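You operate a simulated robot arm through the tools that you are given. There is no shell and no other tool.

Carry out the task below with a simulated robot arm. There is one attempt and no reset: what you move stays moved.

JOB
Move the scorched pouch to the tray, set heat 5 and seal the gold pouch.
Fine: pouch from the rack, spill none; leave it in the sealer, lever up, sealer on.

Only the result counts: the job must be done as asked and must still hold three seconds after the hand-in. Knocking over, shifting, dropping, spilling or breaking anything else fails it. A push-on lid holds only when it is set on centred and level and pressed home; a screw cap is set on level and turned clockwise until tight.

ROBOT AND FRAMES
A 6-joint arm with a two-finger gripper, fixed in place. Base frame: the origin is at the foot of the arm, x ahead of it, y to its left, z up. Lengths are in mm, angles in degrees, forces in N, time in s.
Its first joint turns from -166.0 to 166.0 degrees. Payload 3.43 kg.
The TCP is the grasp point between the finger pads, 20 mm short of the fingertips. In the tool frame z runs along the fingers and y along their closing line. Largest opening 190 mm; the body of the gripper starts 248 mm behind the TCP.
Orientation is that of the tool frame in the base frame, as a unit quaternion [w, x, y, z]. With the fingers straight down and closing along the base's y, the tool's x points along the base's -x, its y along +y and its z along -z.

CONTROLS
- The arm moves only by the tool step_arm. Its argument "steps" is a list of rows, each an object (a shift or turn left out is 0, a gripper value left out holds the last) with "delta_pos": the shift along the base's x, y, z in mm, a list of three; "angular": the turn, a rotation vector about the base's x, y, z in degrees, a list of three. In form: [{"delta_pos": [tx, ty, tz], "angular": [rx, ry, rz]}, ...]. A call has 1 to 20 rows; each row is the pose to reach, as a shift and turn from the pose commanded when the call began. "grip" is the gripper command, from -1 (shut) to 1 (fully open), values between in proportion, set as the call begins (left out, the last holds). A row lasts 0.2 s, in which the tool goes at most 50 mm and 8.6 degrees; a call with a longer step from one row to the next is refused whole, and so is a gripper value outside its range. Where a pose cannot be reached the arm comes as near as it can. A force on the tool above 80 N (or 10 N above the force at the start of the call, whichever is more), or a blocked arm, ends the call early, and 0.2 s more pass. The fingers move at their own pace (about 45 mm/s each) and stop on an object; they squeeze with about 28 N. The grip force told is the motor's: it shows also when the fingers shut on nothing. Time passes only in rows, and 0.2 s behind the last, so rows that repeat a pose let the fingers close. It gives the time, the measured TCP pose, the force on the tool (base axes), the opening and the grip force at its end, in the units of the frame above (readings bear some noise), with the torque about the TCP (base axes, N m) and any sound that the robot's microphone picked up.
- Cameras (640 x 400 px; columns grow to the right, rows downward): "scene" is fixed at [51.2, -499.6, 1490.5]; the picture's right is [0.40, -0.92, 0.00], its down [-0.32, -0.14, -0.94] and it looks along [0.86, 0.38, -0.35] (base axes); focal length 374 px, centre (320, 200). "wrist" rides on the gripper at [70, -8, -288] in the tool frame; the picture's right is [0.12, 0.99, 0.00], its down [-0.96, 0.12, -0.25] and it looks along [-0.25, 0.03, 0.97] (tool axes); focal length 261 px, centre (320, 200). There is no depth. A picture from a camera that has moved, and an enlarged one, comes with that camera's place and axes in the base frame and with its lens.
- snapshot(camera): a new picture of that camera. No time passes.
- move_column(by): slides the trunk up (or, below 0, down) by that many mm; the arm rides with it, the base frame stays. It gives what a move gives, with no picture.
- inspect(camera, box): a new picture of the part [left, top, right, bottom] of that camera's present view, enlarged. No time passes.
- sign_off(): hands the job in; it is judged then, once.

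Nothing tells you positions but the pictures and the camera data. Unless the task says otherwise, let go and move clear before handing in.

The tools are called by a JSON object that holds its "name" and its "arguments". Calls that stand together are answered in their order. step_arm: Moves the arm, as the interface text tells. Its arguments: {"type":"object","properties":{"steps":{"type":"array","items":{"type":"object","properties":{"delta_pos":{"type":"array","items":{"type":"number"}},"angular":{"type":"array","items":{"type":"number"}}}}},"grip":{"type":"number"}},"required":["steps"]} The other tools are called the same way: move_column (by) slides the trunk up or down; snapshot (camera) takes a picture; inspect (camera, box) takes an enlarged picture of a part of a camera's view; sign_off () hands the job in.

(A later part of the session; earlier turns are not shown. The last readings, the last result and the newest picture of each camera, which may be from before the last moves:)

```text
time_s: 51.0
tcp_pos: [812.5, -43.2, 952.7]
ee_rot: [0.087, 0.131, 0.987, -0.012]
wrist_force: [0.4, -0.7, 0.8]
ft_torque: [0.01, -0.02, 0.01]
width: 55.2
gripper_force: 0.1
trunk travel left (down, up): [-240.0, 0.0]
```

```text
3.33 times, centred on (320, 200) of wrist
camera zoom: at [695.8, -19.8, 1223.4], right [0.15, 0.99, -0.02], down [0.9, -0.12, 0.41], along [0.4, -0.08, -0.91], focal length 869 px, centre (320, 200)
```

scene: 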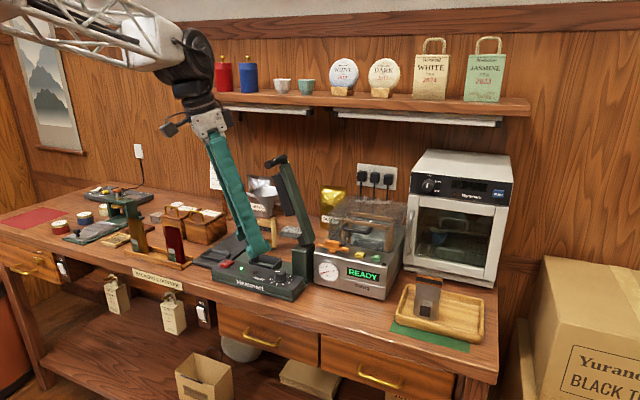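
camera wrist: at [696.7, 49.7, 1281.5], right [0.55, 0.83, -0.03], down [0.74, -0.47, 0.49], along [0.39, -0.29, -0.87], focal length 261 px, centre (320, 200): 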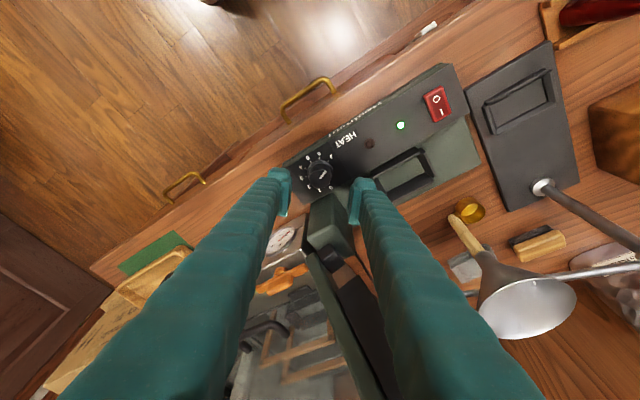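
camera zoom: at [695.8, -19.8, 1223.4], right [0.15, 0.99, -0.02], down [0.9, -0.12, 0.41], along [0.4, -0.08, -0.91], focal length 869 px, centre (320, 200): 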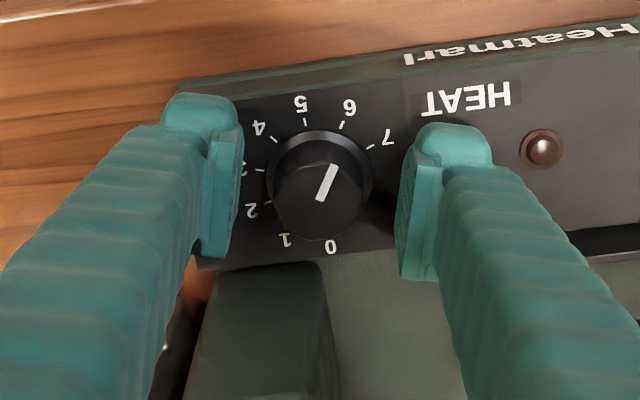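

The pointer is now at 6. I'll regrip and turn the second 35° to reach 5.

{"name": "step_arm", "arguments": {"steps": [{"delta_pos": [0, 0, 0]}, {"delta_pos": [0, 0, 0]}, {"delta_pos": [0, 0, 0]}], "grip": -1}}

{"name": "step_arm", "arguments": {"steps": [{"delta_pos": [-0.2, -1, 0], "angular": [0, 0, 7]}, {"delta_pos": [-0.3, -1.9, 0], "angular": [0, 0, 14]}, {"delta_pos": [-0.2, -2.9, 0], "angular": [0, 0, 21]}, {"delta_pos": [-0.1, -3.9, 0], "angular": [0, 0, 28]}, {"delta_pos": [0.2, -4.8, 0], "angular": [0, 0, 35]}]}}

{"name": "step_arm", "arguments": {"steps": [{"delta_pos": [0, 0, 0]}, {"delta_pos": [0, 0, 0]}, {"delta_pos": [0, 0, 0]}], "grip": -0.42}}

{"name": "step_arm", "arguments": {"steps": [{"delta_pos": [0, 0, 20]}, {"delta_pos": [0, 0, 45]}, {"delta_pos": [-20, 0, 70]}, {"delta_pos": [-50, 0, 90]}, {"delta_pos": [-80, 0, 110]}]}}

{"name": "snapshot", "arguments": {"camera": "wrist"}}

{"name": "inspect", "arguments": {"camera": "scene", "box": [260, 240, 320, 300]}}

```text
time_s: 51.8
tcp_pos: [812.9, -42.5, 952.6]
ee_rot: [0.087, 0.131, 0.988, -0.011]
wrist_force: [-0.3, -1.4, -0.6]
ft_torque: [0.11, -0.12, 0.01]
width: 29.6
gripper_force: 40.2
trunk travel left (down, up): [-240.0, 0.0]
```

```text
time_s: 53.0
tcp_pos: [813.0, -47.6, 952.4]
ee_rot: [0.086, -0.174, 0.981, 0.015]
wrist_force: [-4.3, -1.9, 0.3]
ft_torque: [-0.08, 0.35, 0.0]
width: 29.1
gripper_force: 45.0
trunk travel left (down, up): [-240.0, 0.0]
```

```text
time_s: 53.8
tcp_pos: [813.3, -47.0, 951.8]
ee_rot: [0.086, -0.173, 0.981, 0.015]
wrist_force: [0.3, -0.7, -0.1]
ft_torque: [-0.03, 0.02, 0.0]
width: 55.1
gripper_force: 0.1
trunk travel left (down, up): [-240.0, 0.0]
```

```text
time_s: 55.0
tcp_pos: [734.0, -47.7, 1062.6]
ee_rot: [0.086, -0.174, 0.981, 0.015]
wrist_force: [0.4, -0.1, -1.0]
ft_torque: [0.03, 0.12, -0.01]
width: 55.1
gripper_force: 0.0
trunk travel left (down, up): [-240.0, 0.0]
```

```text
taken
camera wrist: at [625.6, -96.7, 1334.0], right [-0.45, 0.89, -0.02], down [0.81, 0.42, 0.41], along [0.37, 0.17, -0.91], focal length 261 px, centre (320, 200)
```

wrist: 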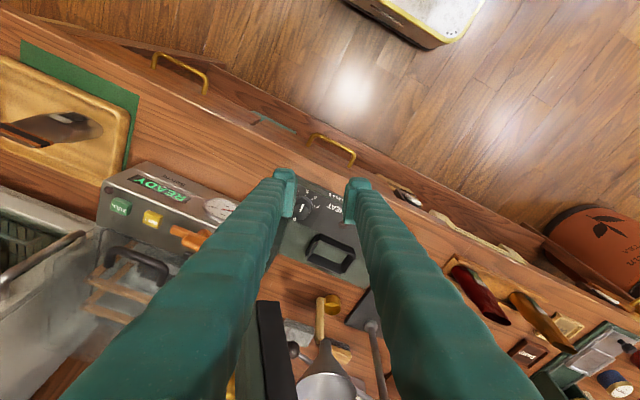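

```text
6.67 times, centred on (290, 270) of scene
camera zoom: at [51.2, -499.6, 1490.5], right [0.4, -0.92, 0.0], down [-0.32, -0.14, -0.94], along [0.86, 0.38, -0.35], focal length 2491 px, centre (520, -267)
```

zoom: 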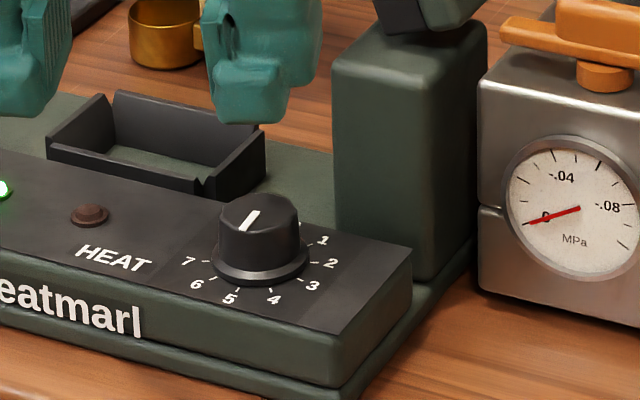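

{"name": "inspect", "arguments": {"camera": "wrist", "box": [285, 180, 345, 230]}}

{"name": "step_arm", "arguments": {"steps": [{"delta_pos": [-10, 15, 20], "angular": [0, 0, -8]}, {"delta_pos": [-20, 30, 40], "angular": [0, 0, -16]}, {"delta_pos": [-30, 45, 60], "angular": [0, 0, -20]}], "grip": 1}}

{"name": "snapshot", "arguments": {"camera": "wrist"}}

```text
8.00 times, centred on (315, 205) of wrist
camera zoom: at [625.6, -96.7, 1334.0], right [-0.45, 0.89, -0.02], down [0.81, 0.42, 0.41], along [0.37, 0.17, -0.91], focal length 2085 px, centre (360, 160)
```

zoom: 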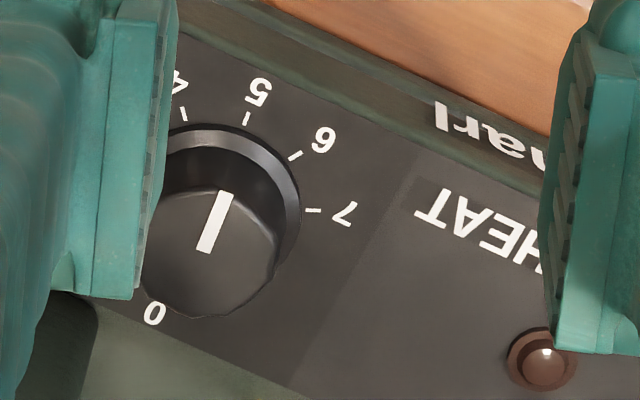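

```text
time_s: 55.8
tcp_pos: [703.6, -2.2, 1121.2]
ee_rot: [0.087, 0.001, 0.996, -0.001]
wrist_force: [1.0, 0.7, -0.4]
ft_torque: [0.06, 0.05, 0.03]
width: 126.0
gripper_force: 0.1
trunk travel left (down, up): [-240.0, 0.0]
```

```text
taken
camera wrist: at [585.0, -10.9, 1392.2], right [-0.12, 0.99, -0.02], down [0.9, 0.11, 0.41], along [0.41, 0.03, -0.91], focal length 261 px, centre (320, 200)
```

wrist: 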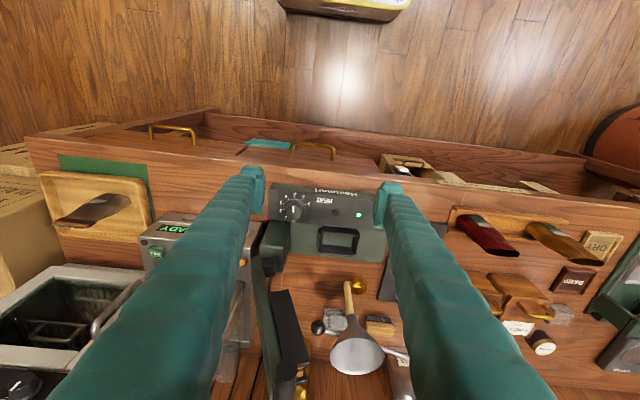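

{"name": "inspect", "arguments": {"camera": "wrist", "box": [265, 180, 345, 240]}}

{"name": "inspect", "arguments": {"camera": "wrist", "box": [430, 190, 630, 340]}}

{"name": "inspect", "arguments": {"camera": "scene", "box": [370, 220, 510, 360]}}

```text
6.67 times, centred on (305, 210) of wrist
camera zoom: at [585.0, -10.9, 1392.2], right [-0.12, 0.99, -0.02], down [0.9, 0.11, 0.41], along [0.41, 0.03, -0.91], focal length 1738 px, centre (420, 133)
```

zoom: 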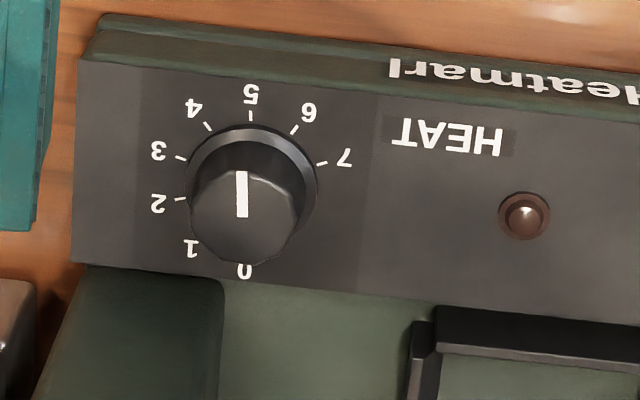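

```text
2.67 times, centred on (530, 265) of wrist
camera zoom: at [585.0, -10.9, 1392.2], right [-0.12, 0.99, -0.02], down [0.9, 0.11, 0.41], along [0.41, 0.03, -0.91], focal length 695 px, centre (-240, 27)
```

zoom: 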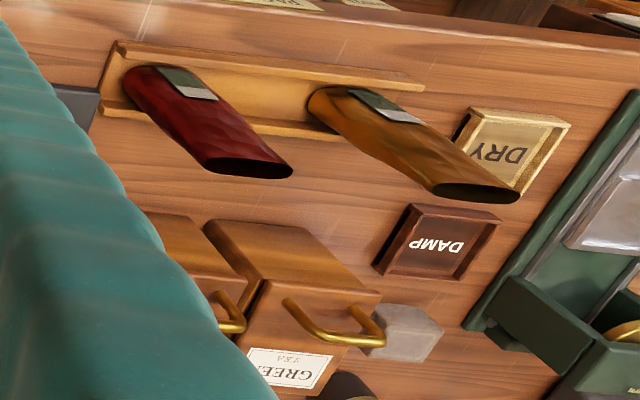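

```text
2.86 times, centred on (440, 290) of scene
camera zoom: at [51.2, -499.6, 1490.5], right [0.4, -0.92, 0.0], down [-0.32, -0.14, -0.94], along [0.86, 0.38, -0.35], focal length 1068 px, centre (-23, -57)
```

zoom: 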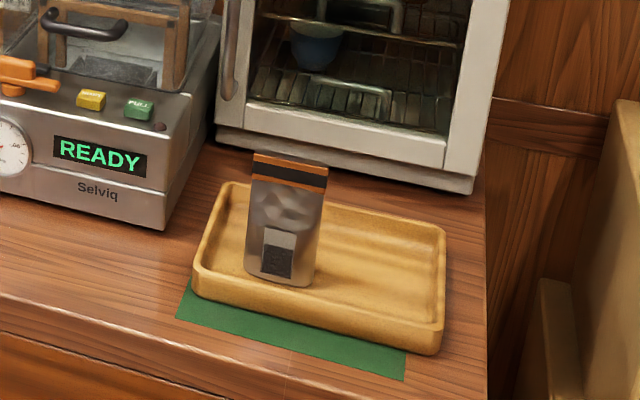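

The pointer now sits at 5, and the scorched pouch is standing safely in the tray. Next I'll untilt, yaw the gripper to close along x, and go over the gold pouch in the rack.

{"name": "step_arm", "arguments": {"steps": [{"delta_pos": [0, 35, 10], "angular": [0, 3.4, 0]}, {"delta_pos": [0, 70, 20], "angular": [0, 6.8, 0]}, {"delta_pos": [0, 105, 30], "angular": [0, 10, 0]}, {"delta_pos": [0, 150, 40], "angular": [0, 10, 0]}, {"delta_pos": [0, 195, 50], "angular": [0, 10, 0]}], "grip": 0.0}}

{"name": "step_arm", "arguments": {"steps": [{"delta_pos": [4, 25, 0], "angular": [0, 0, -8]}, {"delta_pos": [8, 50, 0], "angular": [0, 0, -16]}, {"delta_pos": [12, 75, 0], "angular": [0, 0, -24]}, {"delta_pos": [16, 100, 0], "angular": [0, 0, -32]}, {"delta_pos": [20, 125, 0], "angular": [0, 0, -40]}, {"delta_pos": [24, 150, 0], "angular": [0, 0, -48]}, {"delta_pos": [28, 175, 0], "angular": [0, 0, -56]}, {"delta_pos": [32, 200, 0], "angular": [0, 0, -64]}, {"delta_pos": [36, 225, 0], "angular": [0, 0, -72]}, {"delta_pos": [40, 250, 0], "angular": [0, 0, -80]}, {"delta_pos": [40, 270, 0], "angular": [0, 0, -86]}, {"delta_pos": [40, 285, 0], "angular": [0, 0, -90]}]}}

{"name": "snapshot", "arguments": {"camera": "wrist"}}

{"name": "inspect", "arguments": {"camera": "wrist", "box": [300, 120, 420, 220]}}

```text
time_s: 57.0
tcp_pos: [701.2, 193.6, 1171.2]
ee_rot: [-0.001, 0.0, 1.0, 0.0]
wrist_force: [-0.1, -1.0, -0.5]
ft_torque: [0.18, 0.0, -0.01]
width: 95.3
gripper_force: 0.0
trunk travel left (down, up): [-240.0, 0.0]
```

```text
time_s: 59.6
tcp_pos: [742.8, 478.1, 1171.4]
ee_rot: [0.0, 0.708, 0.706, 0.0]
wrist_force: [-0.6, -1.0, 0.3]
ft_torque: [0.07, -0.01, 0.0]
width: 95.0
gripper_force: 0.2
trunk travel left (down, up): [-240.0, 0.0]
```

```text
taken
camera wrist: at [734.0, 549.1, 1460.2], right [0.99, 0.12, 0.0], down [0.11, -0.96, 0.25], along [0.03, -0.25, -0.97], focal length 261 px, centre (320, 200)
```

wrist: 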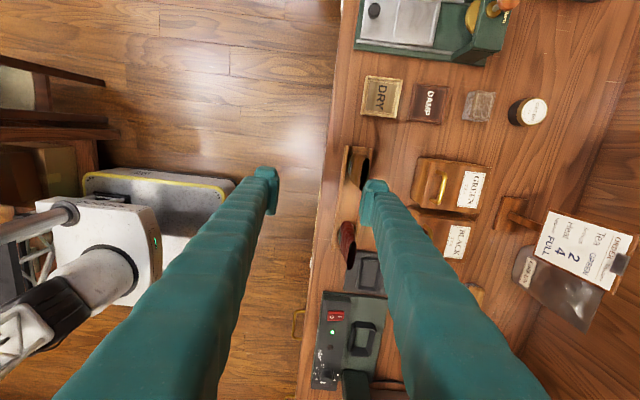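

```text
4.00 times, centred on (360, 170) of wrist
camera zoom: at [734.0, 549.1, 1460.2], right [0.99, 0.12, 0.0], down [0.11, -0.96, 0.25], along [0.03, -0.25, -0.97], focal length 1043 px, centre (160, 320)
```

zoom: 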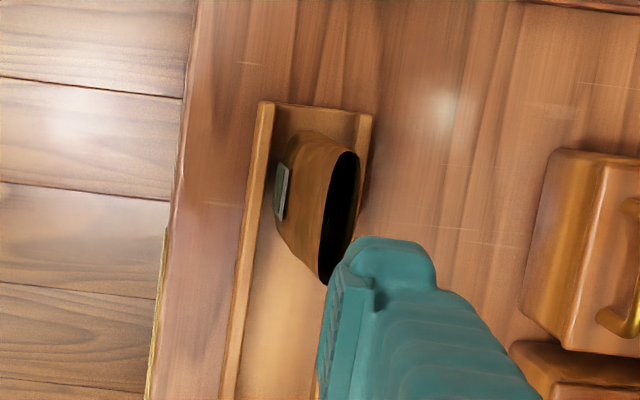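

{"name": "step_arm", "arguments": {"steps": [{"delta_pos": [20, 2, 0]}, {"delta_pos": [45, 5, 0]}, {"delta_pos": [65, 8, 0]}, {"delta_pos": [76, 9, 0]}, {"delta_pos": [76, 9, -25]}, {"delta_pos": [76, 9, -50]}, {"delta_pos": [76, 9, -75]}, {"delta_pos": [76, 9, -90]}], "grip": -0.474}}

{"name": "snapshot", "arguments": {"camera": "wrist"}}

{"name": "inspect", "arguments": {"camera": "wrist", "box": [270, 120, 380, 220]}}

{"name": "inspect", "arguments": {"camera": "scene", "box": [100, 150, 220, 290]}}

```text
time_s: 61.4
tcp_pos: [818.9, 486.3, 1081.7]
ee_rot: [0.0, 0.707, 0.707, 0.0]
wrist_force: [-0.7, 0.7, -0.7]
ft_torque: [-0.01, -0.01, -0.01]
width: 49.9
gripper_force: 0.0
trunk travel left (down, up): [-240.0, 0.0]
```

```text
taken
camera wrist: at [811.4, 557.6, 1369.9], right [0.99, 0.12, 0.0], down [0.12, -0.96, 0.25], along [0.03, -0.25, -0.97], focal length 261 px, centre (320, 200)
```

wrist: 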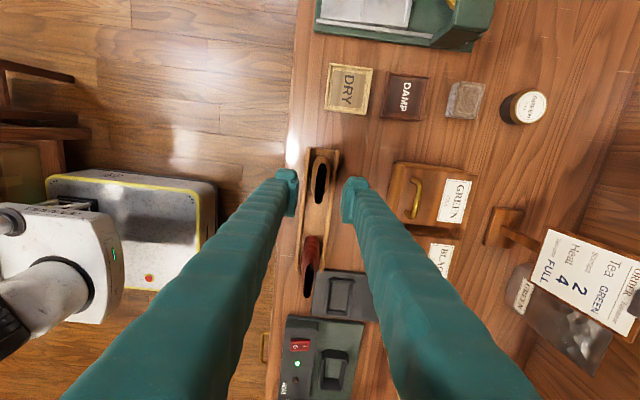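

```text
4.00 times, centred on (325, 170) of wrist
camera zoom: at [811.4, 557.6, 1369.9], right [0.99, 0.12, 0.0], down [0.12, -0.96, 0.25], along [0.03, -0.25, -0.97], focal length 1043 px, centre (300, 320)
```

zoom: 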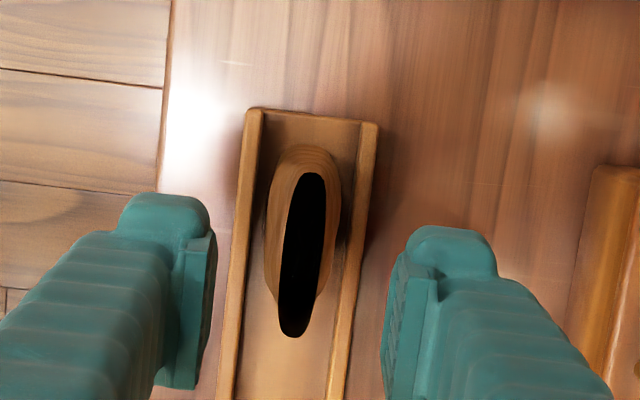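

```text
2.86 times, centred on (160, 220) of scene
camera zoom: at [51.2, -499.6, 1490.5], right [0.4, -0.92, 0.0], down [-0.32, -0.14, -0.94], along [0.86, 0.38, -0.35], focal length 1068 px, centre (777, 143)
```

zoom: 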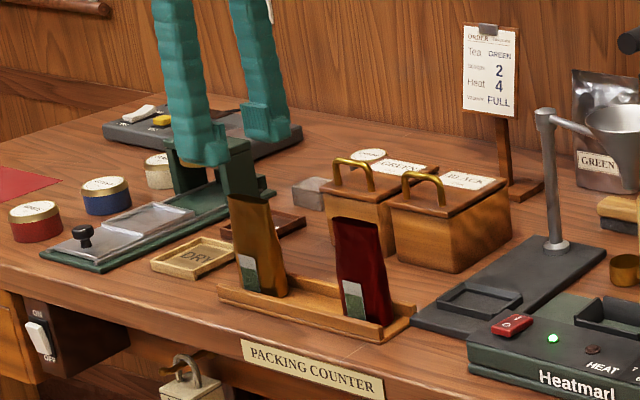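

The gold pouch mouth is centred at about (821, 487.5) with the rim near z 1002. I'll centre, lower to about 27 mm below the rim, and close.

{"name": "step_arm", "arguments": {"steps": [{"delta_pos": [1.8, 0, -20]}, {"delta_pos": [1.8, 0, -45]}, {"delta_pos": [1.8, 0, -65]}]}}

{"name": "inspect", "arguments": {"camera": "wrist", "box": [270, 120, 380, 220]}}

{"name": "inspect", "arguments": {"camera": "scene", "box": [110, 180, 200, 280]}}

```text
time_s: 62.2
tcp_pos: [819.5, 486.3, 1016.4]
ee_rot: [-0.001, 0.708, 0.707, 0.001]
wrist_force: [-0.4, -0.4, 0.6]
ft_torque: [0.01, -0.01, -0.01]
width: 50.0
gripper_force: 0.0
trunk travel left (down, up): [-240.0, 0.0]
```

```text
4.00 times, centred on (325, 170) of wrist
camera zoom: at [811.9, 556.9, 1304.2], right [0.99, 0.12, 0.0], down [0.12, -0.96, 0.25], along [0.03, -0.25, -0.97], focal length 1043 px, centre (300, 320)
```

zoom: 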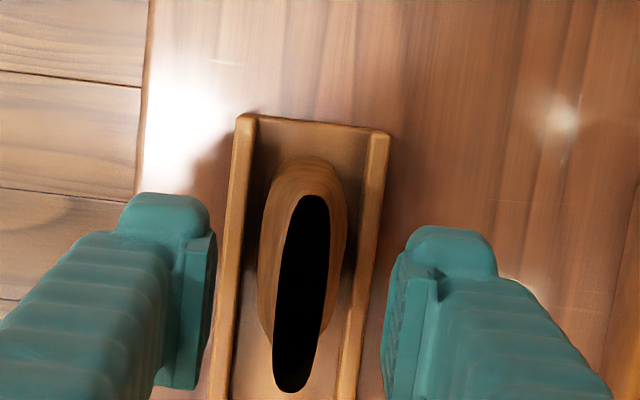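

```text
4.00 times, centred on (155, 230) of scene
camera zoom: at [51.2, -499.6, 1490.5], right [0.4, -0.92, 0.0], down [-0.32, -0.14, -0.94], along [0.86, 0.38, -0.35], focal length 1495 px, centre (980, 80)
```

zoom: 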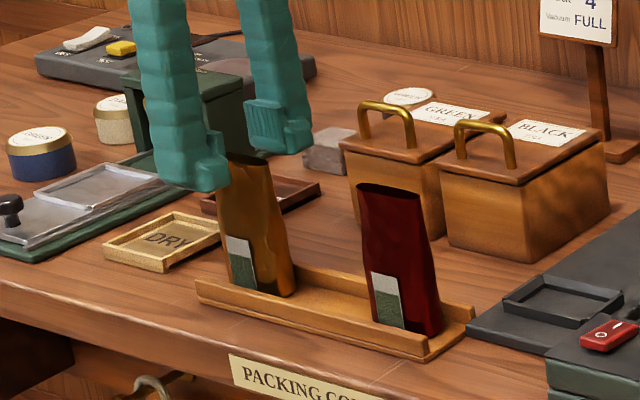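

{"name": "step_arm", "arguments": {"steps": [{"delta_pos": [1, 0.5, -12]}, {"delta_pos": [1, 0.5, -24]}, {"delta_pos": [1, 0.5, -36]}, {"delta_pos": [1, 0.5, -41]}]}}

{"name": "step_arm", "arguments": {"steps": [{"delta_pos": [0, 0, 0]}, {"delta_pos": [0, 0, 0]}, {"delta_pos": [0, 0, 0]}, {"delta_pos": [0, 0, 0]}], "grip": -1}}

{"name": "inspect", "arguments": {"camera": "wrist", "box": [270, 120, 380, 220]}}

{"name": "inspect", "arguments": {"camera": "scene", "box": [110, 180, 200, 280]}}

```text
time_s: 63.2
tcp_pos: [820.7, 486.6, 977.2]
ee_rot: [0.0, 0.707, 0.707, 0.0]
wrist_force: [-0.7, 0.5, 0.5]
ft_torque: [-0.01, -0.03, -0.04]
width: 49.9
gripper_force: 0.0
trunk travel left (down, up): [-240.0, 0.0]
```

```text
time_s: 64.2
tcp_pos: [821.4, 486.8, 975.8]
ee_rot: [0.0, 0.707, 0.707, 0.0]
wrist_force: [-0.3, 0.4, 0.3]
ft_torque: [0.01, 0.0, -0.02]
width: 19.5
gripper_force: 28.1
trunk travel left (down, up): [-240.0, 0.0]
```

```text
4.00 times, centred on (325, 170) of wrist
camera zoom: at [813.4, 557.4, 1263.9], right [0.99, 0.12, 0.0], down [0.12, -0.96, 0.25], along [0.03, -0.25, -0.97], focal length 1043 px, centre (300, 320)
```

zoom: 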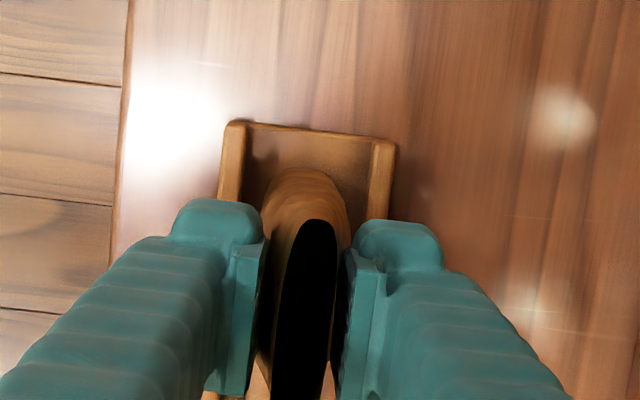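

```text
4.00 times, centred on (155, 230) of scene
camera zoom: at [51.2, -499.6, 1490.5], right [0.4, -0.92, 0.0], down [-0.32, -0.14, -0.94], along [0.86, 0.38, -0.35], focal length 1495 px, centre (980, 80)
```

zoom: 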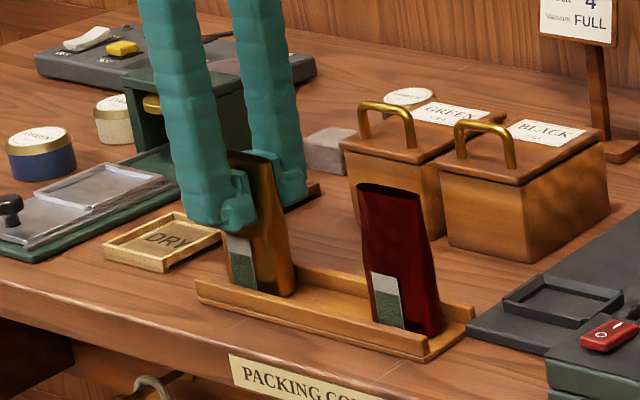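

The gold pouch is gripped (19.5 mm) with its mouth centred and level. I'll lift it smoothly, straight up, then retreat towards the robot.

{"name": "step_arm", "arguments": {"steps": [{"delta_pos": [0, 0, 4]}, {"delta_pos": [0, 0, 12]}, {"delta_pos": [0, 0, 24]}, {"delta_pos": [0, 0, 40]}, {"delta_pos": [0, 0, 58]}, {"delta_pos": [0, 0, 76]}, {"delta_pos": [0, 0, 94]}, {"delta_pos": [0, 0, 112]}, {"delta_pos": [0, 0, 128]}, {"delta_pos": [0, 0, 140]}, {"delta_pos": [0, 0, 148]}, {"delta_pos": [0, 0, 152]}]}}

{"name": "snapshot", "arguments": {"camera": "scene"}}

{"name": "inspect", "arguments": {"camera": "scene", "box": [110, 150, 200, 280]}}

```text
time_s: 66.8
tcp_pos: [822.2, 487.7, 1128.1]
ee_rot: [-0.001, 0.707, 0.707, 0.0]
wrist_force: [0.5, 0.4, -1.5]
ft_torque: [-0.03, -0.03, -0.02]
width: 18.8
gripper_force: 28.4
trunk travel left (down, up): [-240.0, 0.0]
```

```text
taken
```

scene: 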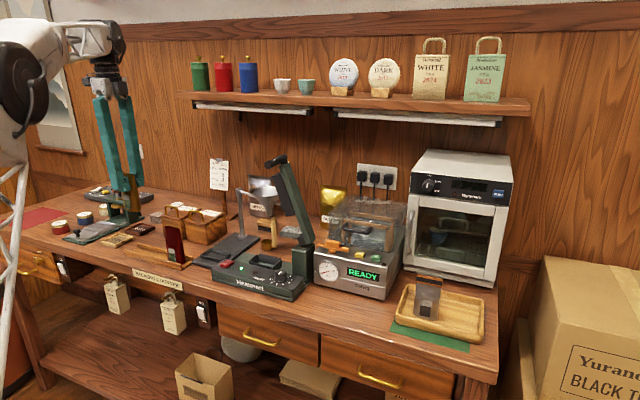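

```text
3.08 times, centred on (155, 215) of scene
camera zoom: at [51.2, -499.6, 1490.5], right [0.4, -0.92, 0.0], down [-0.32, -0.14, -0.94], along [0.86, 0.38, -0.35], focal length 1150 px, centre (828, 154)
```

zoom: 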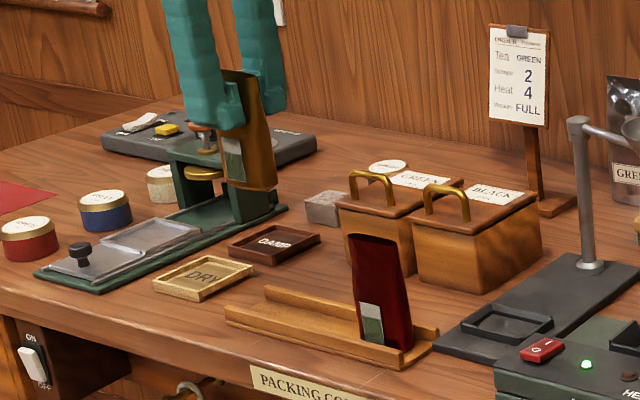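

{"name": "step_arm", "arguments": {"steps": [{"delta_pos": [-5, -8, 2]}, {"delta_pos": [-14, -26, 4]}, {"delta_pos": [-26, -52, 6]}, {"delta_pos": [-40, -82, 6]}, {"delta_pos": [-54, -115, 6]}, {"delta_pos": [-67, -149, 6]}, {"delta_pos": [-78, -184, 6]}, {"delta_pos": [-86, -219, 6]}, {"delta_pos": [-91, -254, 6]}, {"delta_pos": [-92, -289, 6]}, {"delta_pos": [-92, -323, 6]}, {"delta_pos": [-92, -355, 6]}, {"delta_pos": [-92, -384, 6]}, {"delta_pos": [-92, -407, 6]}, {"delta_pos": [-92, -423, 6]}, {"delta_pos": [-92, -432, 6]}, {"delta_pos": [-92, -434.5, 6]}]}}

{"name": "snapshot", "arguments": {"camera": "wrist"}}

{"name": "inspect", "arguments": {"camera": "scene", "box": [190, 130, 330, 290]}}

```text
time_s: 70.4
tcp_pos: [730.5, 52.4, 1133.9]
ee_rot: [0.0, 0.707, 0.707, 0.0]
wrist_force: [0.1, 0.5, -0.1]
ft_torque: [-0.04, 0.03, 0.02]
width: 19.1
gripper_force: 27.7
trunk travel left (down, up): [-240.0, 0.0]
```

```text
taken
camera wrist: at [721.4, 123.1, 1422.5], right [0.99, 0.12, 0.0], down [0.12, -0.96, 0.25], along [0.03, -0.25, -0.97], focal length 261 px, centre (320, 200)
```

wrist: 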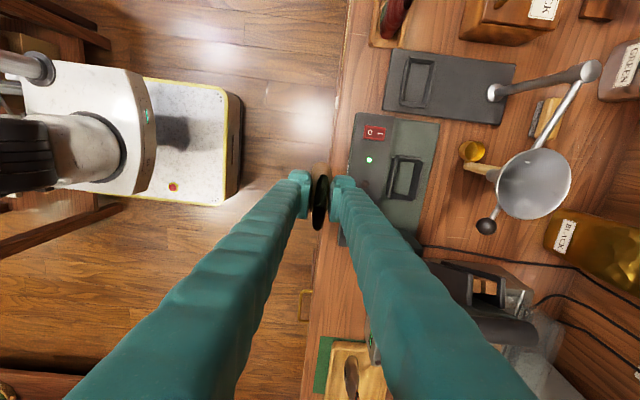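

```text
2.50 times, centred on (260, 210) of scene
camera zoom: at [51.2, -499.6, 1490.5], right [0.4, -0.92, 0.0], down [-0.32, -0.14, -0.94], along [0.86, 0.38, -0.35], focal length 934 px, centre (470, 175)
```

zoom: 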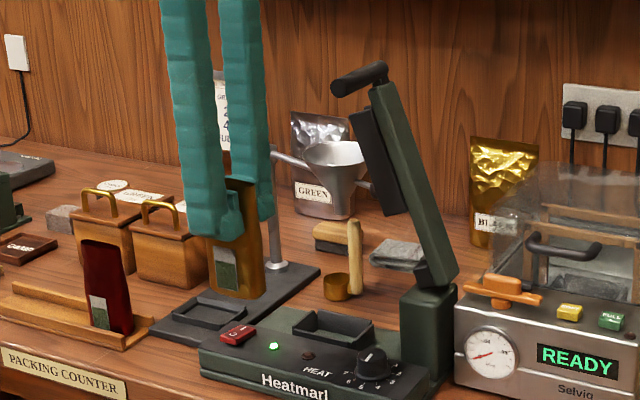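

{"name": "inspect", "arguments": {"camera": "wrist", "box": [375, 145, 435, 205]}}

{"name": "inspect", "arguments": {"camera": "wrist", "box": [280, 150, 360, 240]}}

```text
6.67 times, centred on (405, 175) of wrist
camera zoom: at [721.4, 123.1, 1422.5], right [0.99, 0.12, 0.0], down [0.12, -0.96, 0.25], along [0.03, -0.25, -0.97], focal length 1738 px, centre (-247, 367)
```

zoom: 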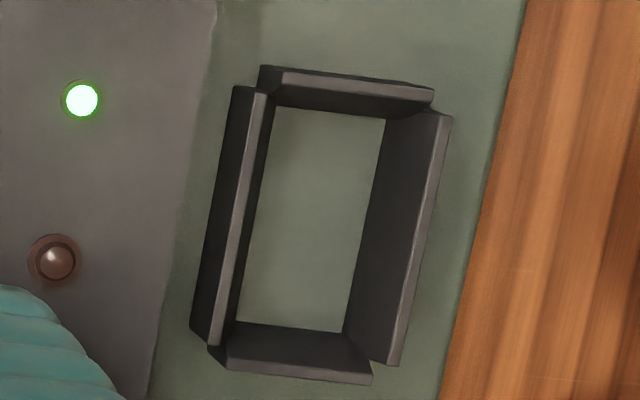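

```text
4.44 times, centred on (320, 195) of wrist
camera zoom: at [721.4, 123.1, 1422.5], right [0.99, 0.12, 0.0], down [0.12, -0.96, 0.25], along [0.03, -0.25, -0.97], focal length 1158 px, centre (320, 222)
```

zoom: 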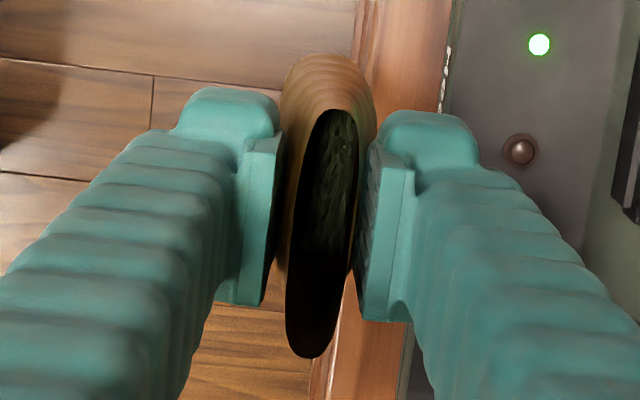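

Tea is visible inside the pouch and it hangs level. The holder's centre is about (900, 53.5) with flared walls, so I'll move forward over it and lower part-way.

{"name": "step_arm", "arguments": {"steps": [{"delta_pos": [5, 0, 0]}, {"delta_pos": [17, 0, 0]}, {"delta_pos": [35, 0, 0]}, {"delta_pos": [57, 0, 0]}, {"delta_pos": [81, 0, 0]}, {"delta_pos": [105, 0.5, 0]}, {"delta_pos": [128, 0.5, 0]}, {"delta_pos": [147, 0.5, 0]}, {"delta_pos": [160, 0.5, 0]}, {"delta_pos": [167, 0.5, 0]}, {"delta_pos": [169, 0.5, 0]}]}}

{"name": "step_arm", "arguments": {"steps": [{"delta_pos": [0, 0, -4]}, {"delta_pos": [0, 0, -14]}, {"delta_pos": [0, 0, -28]}, {"delta_pos": [0, 0, -44]}, {"delta_pos": [0, 0, -60]}, {"delta_pos": [0, 0, -76]}, {"delta_pos": [0, 0, -90]}, {"delta_pos": [0, 0, -100]}, {"delta_pos": [0, 0, -105]}]}}

{"name": "snapshot", "arguments": {"camera": "wrist"}}

{"name": "inspect", "arguments": {"camera": "wrist", "box": [270, 110, 380, 220]}}

{"name": "inspect", "arguments": {"camera": "scene", "box": [230, 170, 310, 290]}}

```text
time_s: 72.8
tcp_pos: [900.8, 53.4, 1133.7]
ee_rot: [0.0, 0.707, 0.707, 0.001]
wrist_force: [0.2, 0.9, -0.9]
ft_torque: [0.01, 0.01, 0.01]
width: 18.7
gripper_force: 28.5
trunk travel left (down, up): [-240.0, 0.0]
```

```text
time_s: 74.8
tcp_pos: [898.7, 53.1, 1028.4]
ee_rot: [0.0, 0.707, 0.708, 0.0]
wrist_force: [-0.2, -0.3, -0.7]
ft_torque: [-0.03, -0.03, 0.0]
width: 18.6
gripper_force: 28.3
trunk travel left (down, up): [-240.0, 0.0]
```

```text
taken
camera wrist: at [891.2, 124.6, 1315.9], right [0.99, 0.12, 0.0], down [0.12, -0.96, 0.25], along [0.03, -0.25, -0.97], focal length 261 px, centre (320, 200)
```

wrist: 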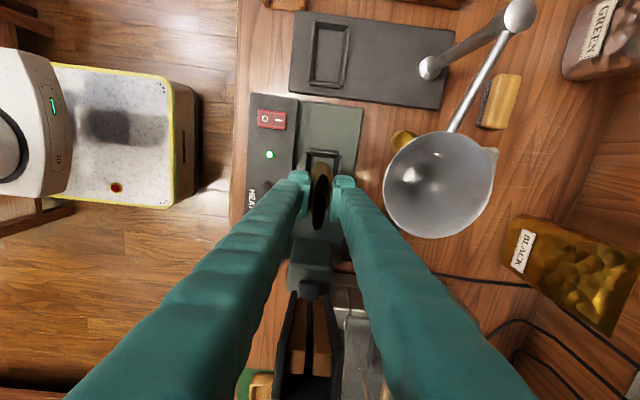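

```text
3.64 times, centred on (325, 165) of wrist
camera zoom: at [891.2, 124.6, 1315.9], right [0.99, 0.12, 0.0], down [0.12, -0.96, 0.25], along [0.03, -0.25, -0.97], focal length 948 px, centre (302, 327)
```

zoom: 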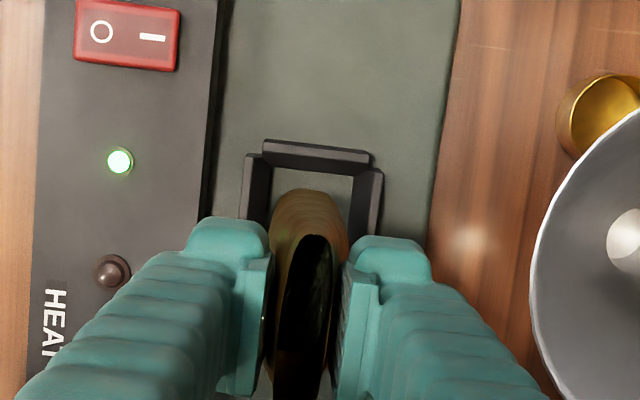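

```text
3.33 times, centred on (270, 230) of scene
camera zoom: at [51.2, -499.6, 1490.5], right [0.4, -0.92, 0.0], down [-0.32, -0.14, -0.94], along [0.86, 0.38, -0.35], focal length 1246 px, centre (487, 100)
```

zoom: 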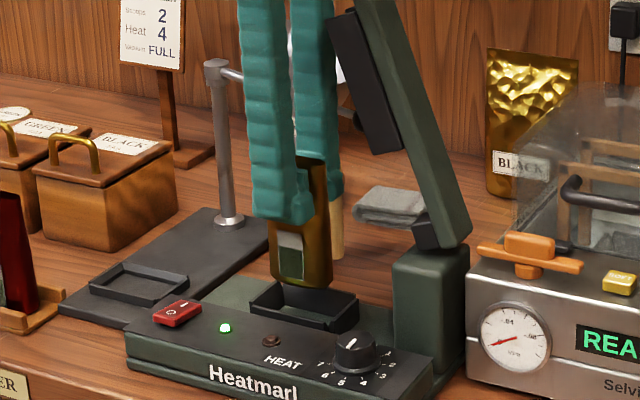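

The pouch is centred over the holder (pouch 885–915, holder floor about 884–918). I'll lower slowly until it touches the floor.

{"name": "step_arm", "arguments": {"steps": [{"delta_pos": [0.5, 0, -6]}, {"delta_pos": [0.5, 0, -14]}, {"delta_pos": [0.5, 0, -22]}, {"delta_pos": [0.5, 0, -29]}, {"delta_pos": [0.5, 0, -34]}]}}

{"name": "inspect", "arguments": {"camera": "scene", "box": [230, 200, 310, 290]}}

{"name": "inspect", "arguments": {"camera": "wrist", "box": [270, 110, 380, 220]}}

```text
time_s: 76.0
tcp_pos: [899.4, 53.8, 995.0]
ee_rot: [0.0, 0.707, 0.707, 0.001]
wrist_force: [-0.6, -0.5, 0.3]
ft_torque: [0.0, -0.02, -0.05]
width: 18.7
gripper_force: 28.0
trunk travel left (down, up): [-240.0, 0.0]
```

```text
4.44 times, centred on (270, 245) of scene
camera zoom: at [51.2, -499.6, 1490.5], right [0.4, -0.92, 0.0], down [-0.32, -0.14, -0.94], along [0.86, 0.38, -0.35], focal length 1661 px, centre (542, 0)
```

zoom: 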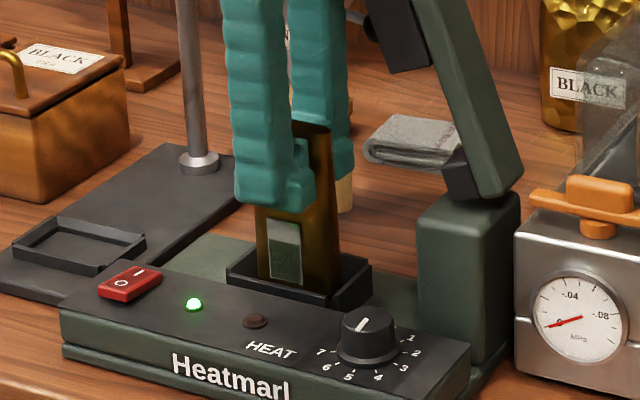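

```text
3.64 times, centred on (325, 165) of wrist
camera zoom: at [891.4, 123.7, 1282.9], right [0.99, 0.12, 0.0], down [0.12, -0.96, 0.25], along [0.03, -0.25, -0.97], focal length 948 px, centre (302, 327)
```

zoom: 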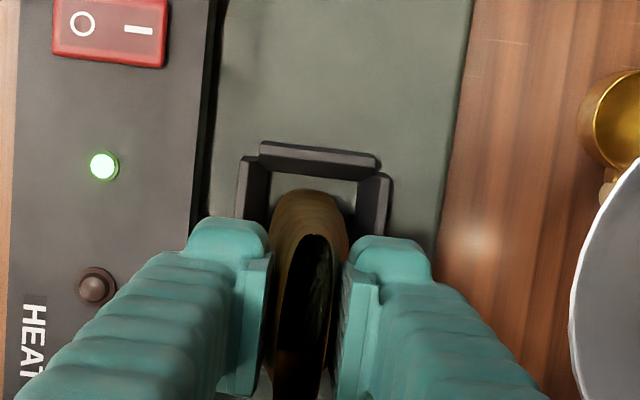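

{"name": "step_arm", "arguments": {"steps": [{"delta_pos": [0, 0, -3]}, {"delta_pos": [0, 0, -6]}]}}

{"name": "step_arm", "arguments": {"steps": [{"delta_pos": [0, 0, -2]}, {"delta_pos": [0, 0, -3]}]}}

{"name": "inspect", "arguments": {"camera": "scene", "box": [230, 200, 310, 290]}}

```text
time_s: 76.6
tcp_pos: [899.7, 53.5, 988.3]
ee_rot: [0.001, 0.707, 0.707, 0.0]
wrist_force: [0.3, 0.5, -1.6]
ft_torque: [0.0, 0.0, 0.04]
width: 18.3
gripper_force: 28.0
trunk travel left (down, up): [-240.0, 0.0]
```

```text
time_s: 77.2
tcp_pos: [899.7, 53.2, 986.6]
ee_rot: [-0.001, 0.707, 0.707, 0.0]
wrist_force: [-0.1, 0.0, -0.3]
ft_torque: [-0.01, -0.02, -0.01]
width: 18.7
gripper_force: 27.9
trunk travel left (down, up): [-240.0, 0.0]
```

```text
4.44 times, centred on (270, 245) of scene
camera zoom: at [51.2, -499.6, 1490.5], right [0.4, -0.92, 0.0], down [-0.32, -0.14, -0.94], along [0.86, 0.38, -0.35], focal length 1661 px, centre (542, 0)
```

zoom: 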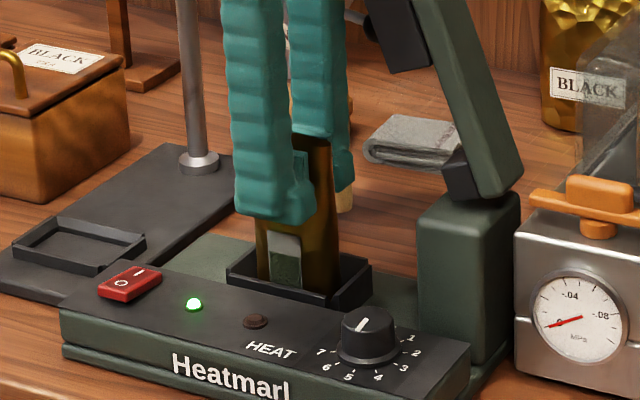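

{"name": "step_arm", "arguments": {"steps": [{"delta_pos": [0, 0, -2]}, {"delta_pos": [0, 0, -3]}]}}

{"name": "step_arm", "arguments": {"steps": [{"delta_pos": [0, 0, -1.5]}, {"delta_pos": [0, 0, -2.5]}]}}

```text
time_s: 77.8
tcp_pos: [899.3, 53.3, 983.3]
ee_rot: [0.0, 0.707, 0.707, 0.0]
wrist_force: [-0.2, 0.5, 6.6]
ft_torque: [0.08, -0.04, -0.01]
width: 18.5
gripper_force: 28.2
trunk travel left (down, up): [-240.0, 0.0]
```

```text
time_s: 78.4
tcp_pos: [899.1, 54.1, 982.3]
ee_rot: [0.001, 0.707, 0.708, 0.0]
wrist_force: [-0.1, -0.7, 26.9]
ft_torque: [0.0, -0.01, 0.01]
width: 18.6
gripper_force: 27.9
trunk travel left (down, up): [-240.0, 0.0]
```

It touched down at TCP z ≈ 983, the same height as the old pouch sat. I'll relieve the pressure and open just enough to clear.

{"name": "step_arm", "arguments": {"steps": [{"delta_pos": [0, 0, 1.5]}, {"delta_pos": [0, 0, 2.5]}]}}

{"name": "step_arm", "arguments": {"steps": [{"delta_pos": [0, 0, 0]}, {"delta_pos": [0, 0, 0]}, {"delta_pos": [0, 0, 0]}], "grip": -0.69}}

{"name": "inspect", "arguments": {"camera": "scene", "box": [230, 190, 310, 290]}}

{"name": "inspect", "arguments": {"camera": "wrist", "box": [270, 110, 380, 220]}}

```text
time_s: 79.0
tcp_pos: [898.2, 53.6, 982.5]
ee_rot: [-0.001, 0.707, 0.707, -0.001]
wrist_force: [0.3, 0.6, 9.4]
ft_torque: [-0.06, 0.05, 0.01]
width: 18.8
gripper_force: 28.2
trunk travel left (down, up): [-240.0, 0.0]
```

```text
time_s: 79.8
tcp_pos: [898.6, 53.7, 982.9]
ee_rot: [0.0, 0.707, 0.707, 0.0]
wrist_force: [0.7, -0.5, 0.3]
ft_torque: [0.0, 0.05, 0.01]
width: 29.3
gripper_force: 0.2
trunk travel left (down, up): [-240.0, 0.0]
```

```text
4.00 times, centred on (270, 240) of scene
camera zoom: at [51.2, -499.6, 1490.5], right [0.4, -0.92, 0.0], down [-0.32, -0.14, -0.94], along [0.86, 0.38, -0.35], focal length 1495 px, centre (520, 40)
```

zoom: 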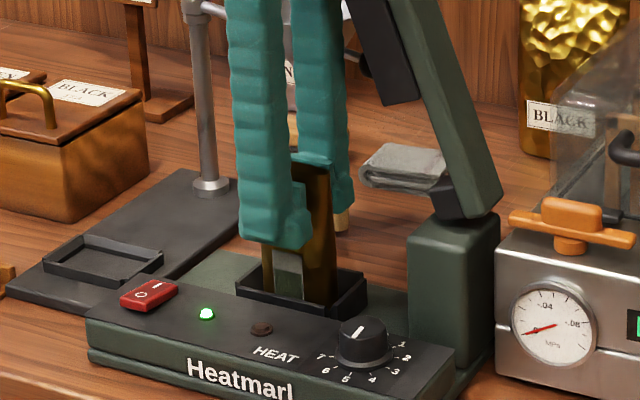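

```text
3.64 times, centred on (325, 165) of wrist
camera zoom: at [891.1, 124.2, 1271.2], right [0.99, 0.12, 0.0], down [0.12, -0.96, 0.25], along [0.03, -0.25, -0.97], focal length 948 px, centre (302, 327)
```

zoom: 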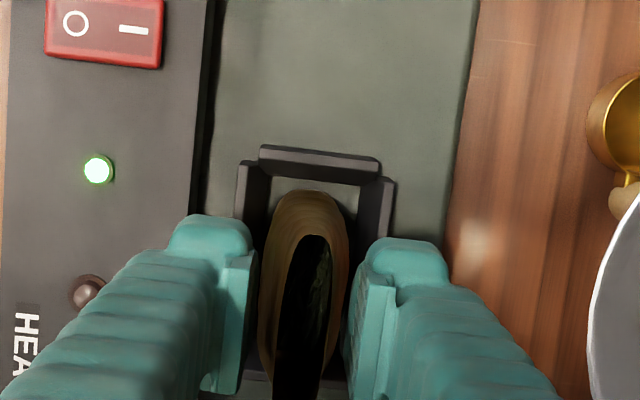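

The pouch stands in the holder, free of the fingers. I'll rise straight up and then back off.

{"name": "step_arm", "arguments": {"steps": [{"delta_pos": [0, 0, 5]}, {"delta_pos": [0, 0, 15]}, {"delta_pos": [0, 0, 30]}, {"delta_pos": [0, 0, 50]}, {"delta_pos": [0, 0, 80]}, {"delta_pos": [0, 0, 115]}, {"delta_pos": [0, 0, 150]}, {"delta_pos": [-30, 0, 165]}, {"delta_pos": [-70, 0, 175]}, {"delta_pos": [-115, 0, 185]}, {"delta_pos": [-160, 0, 195]}, {"delta_pos": [-200, 0, 205]}]}}

{"name": "snapshot", "arguments": {"camera": "scene"}}

{"name": "inspect", "arguments": {"camera": "scene", "box": [220, 140, 340, 300]}}

{"name": "inspect", "arguments": {"camera": "wrist", "box": [330, 90, 480, 260]}}

```text
time_s: 82.4
tcp_pos: [699.9, 53.7, 1189.9]
ee_rot: [-0.001, 0.707, 0.708, -0.001]
wrist_force: [0.2, 0.7, -1.0]
ft_torque: [-0.01, 0.21, -0.01]
width: 29.5
gripper_force: 0.0
trunk travel left (down, up): [-240.0, 0.0]
```

```text
taken
```

scene: 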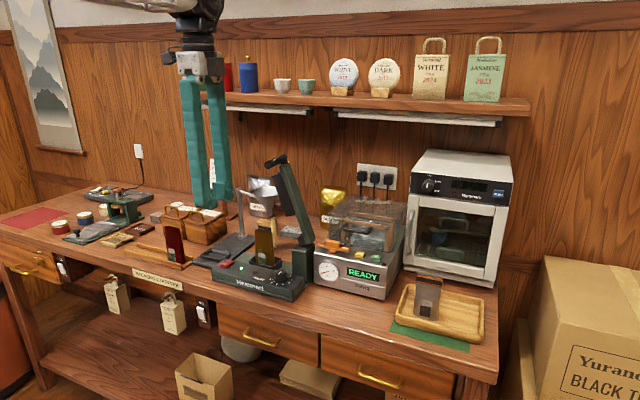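

```text
2.50 times, centred on (280, 220) of scene
camera zoom: at [51.2, -499.6, 1490.5], right [0.4, -0.92, 0.0], down [-0.32, -0.14, -0.94], along [0.86, 0.38, -0.35], focal length 934 px, centre (420, 150)
```

zoom: 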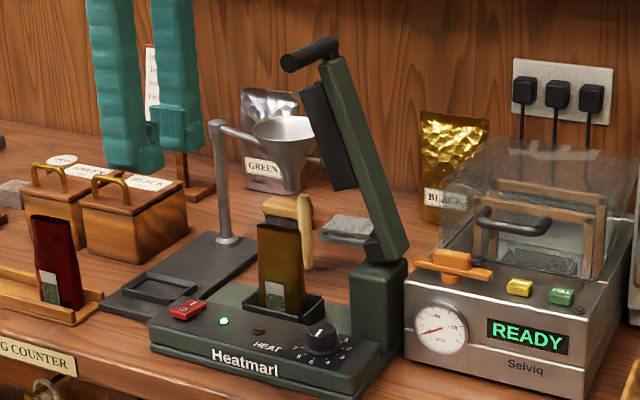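

```text
2.35 times, centred on (405, 175) of wrist
camera zoom: at [691.8, 123.9, 1477.9], right [0.99, 0.12, 0.0], down [0.12, -0.96, 0.25], along [0.03, -0.25, -0.97], focal length 613 px, centre (120, 259)
```

zoom: 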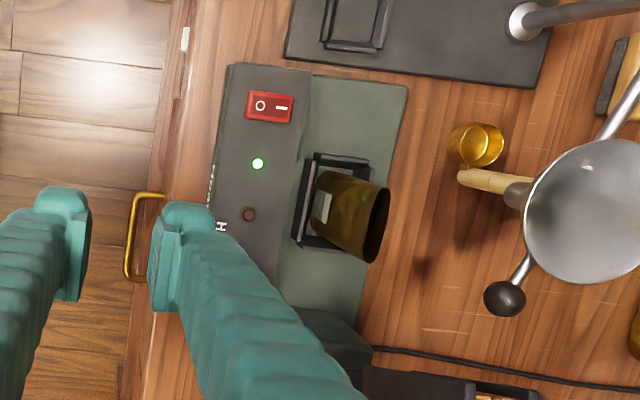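

The gold pouch stands in the holder with the dial at 5 and the green lamp lit. Next is the lever: I'll yaw the gripper to close along y and come up level with the handle bar.

{"name": "step_arm", "arguments": {"steps": [{"delta_pos": [0, -6, 10], "angular": [0, 0, 8.2]}, {"delta_pos": [0, -12, 20], "angular": [0, 0, 16.4]}, {"delta_pos": [0, -18, 30], "angular": [0, 0, 24.6]}, {"delta_pos": [0, -24, 40], "angular": [0, 0, 32.8]}, {"delta_pos": [0, -30, 50], "angular": [0, 0, 41]}, {"delta_pos": [0, -36, 60], "angular": [0, 0, 49.2]}, {"delta_pos": [0, -42, 70], "angular": [0, 0, 57.4]}, {"delta_pos": [0, -48, 80], "angular": [0, 0, 65.6]}, {"delta_pos": [0, -54, 90], "angular": [0, 0, 73.8]}, {"delta_pos": [0, -60, 96], "angular": [0, 0, 82]}, {"delta_pos": [0, -67, 100], "angular": [0, 0, 90]}], "grip": -0.3}}

{"name": "snapshot", "arguments": {"camera": "wrist"}}

{"name": "inspect", "arguments": {"camera": "wrist", "box": [230, 180, 400, 340]}}

```text
time_s: 84.8
tcp_pos: [698.4, -13.7, 1288.1]
ee_rot: [0.0, -0.001, 1.0, 0.0]
wrist_force: [0.8, -0.2, -0.1]
ft_torque: [-0.01, 0.0, 0.01]
width: 66.6
gripper_force: 0.0
trunk travel left (down, up): [-240.0, 0.0]
```

```text
taken
camera wrist: at [628.7, -22.6, 1576.3], right [-0.12, 0.99, 0.0], down [0.96, 0.12, 0.25], along [0.25, 0.03, -0.97], focal length 261 px, centre (320, 200)
```

wrist: 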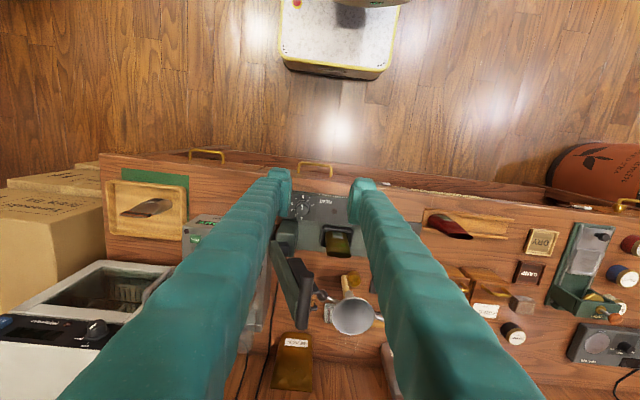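

```text
2.50 times, centred on (315, 260) of wrist
camera zoom: at [628.7, -22.6, 1576.3], right [-0.12, 0.99, 0.0], down [0.96, 0.12, 0.25], along [0.25, 0.03, -0.97], focal length 652 px, centre (332, 50)
```

zoom: 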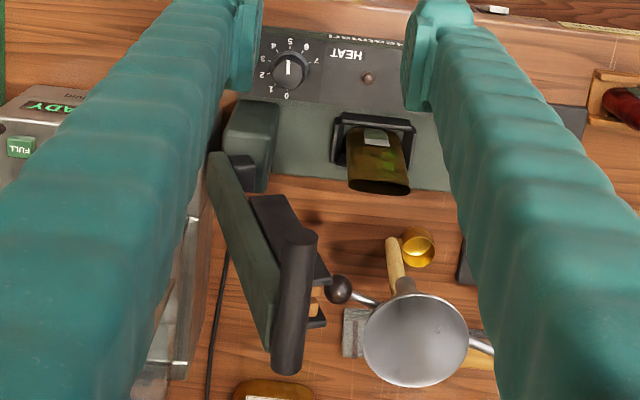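

{"name": "step_arm", "arguments": {"steps": [{"delta_pos": [30, 0, 2]}, {"delta_pos": [70, 0, 4]}, {"delta_pos": [110, -1, 4]}, {"delta_pos": [138, -1, 4]}, {"delta_pos": [146, -1, 4]}]}}

{"name": "snapshot", "arguments": {"camera": "wrist"}}

{"name": "inspect", "arguments": {"camera": "wrist", "box": [260, 140, 380, 260]}}

{"name": "inspect", "arguments": {"camera": "scene", "box": [220, 100, 340, 260]}}

```text
time_s: 86.0
tcp_pos: [845.3, -13.7, 1293.7]
ee_rot: [0.0, 0.0, 1.0, 0.0]
wrist_force: [-0.8, 0.4, -1.0]
ft_torque: [-0.03, 0.04, 0.01]
width: 66.5
gripper_force: 0.0
trunk travel left (down, up): [-240.0, 0.0]
```

```text
taken
camera wrist: at [775.7, -22.7, 1580.8], right [-0.12, 0.99, 0.0], down [0.96, 0.12, 0.25], along [0.25, 0.03, -0.97], focal length 261 px, centre (320, 200)
```

wrist: 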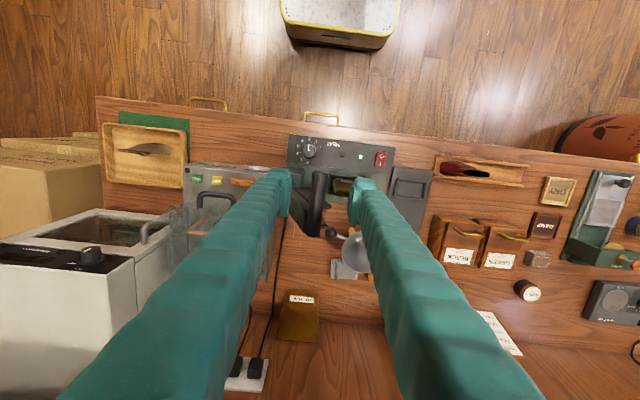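

```text
3.33 times, centred on (320, 200) of wrist
camera zoom: at [775.7, -22.7, 1580.8], right [-0.12, 0.99, 0.0], down [0.96, 0.12, 0.25], along [0.25, 0.03, -0.97], focal length 869 px, centre (320, 200)
```

zoom: 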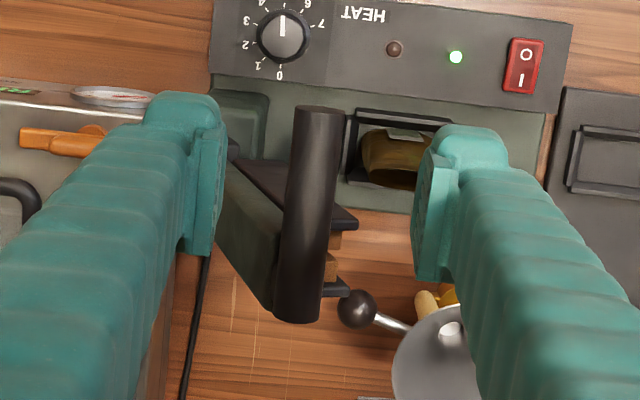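

```text
2.50 times, centred on (280, 180) of scene
camera zoom: at [51.2, -499.6, 1490.5], right [0.4, -0.92, 0.0], down [-0.32, -0.14, -0.94], along [0.86, 0.38, -0.35], focal length 934 px, centre (420, 250)
```

zoom: 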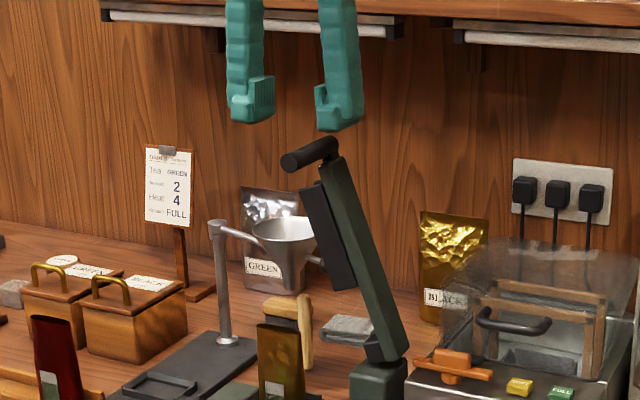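

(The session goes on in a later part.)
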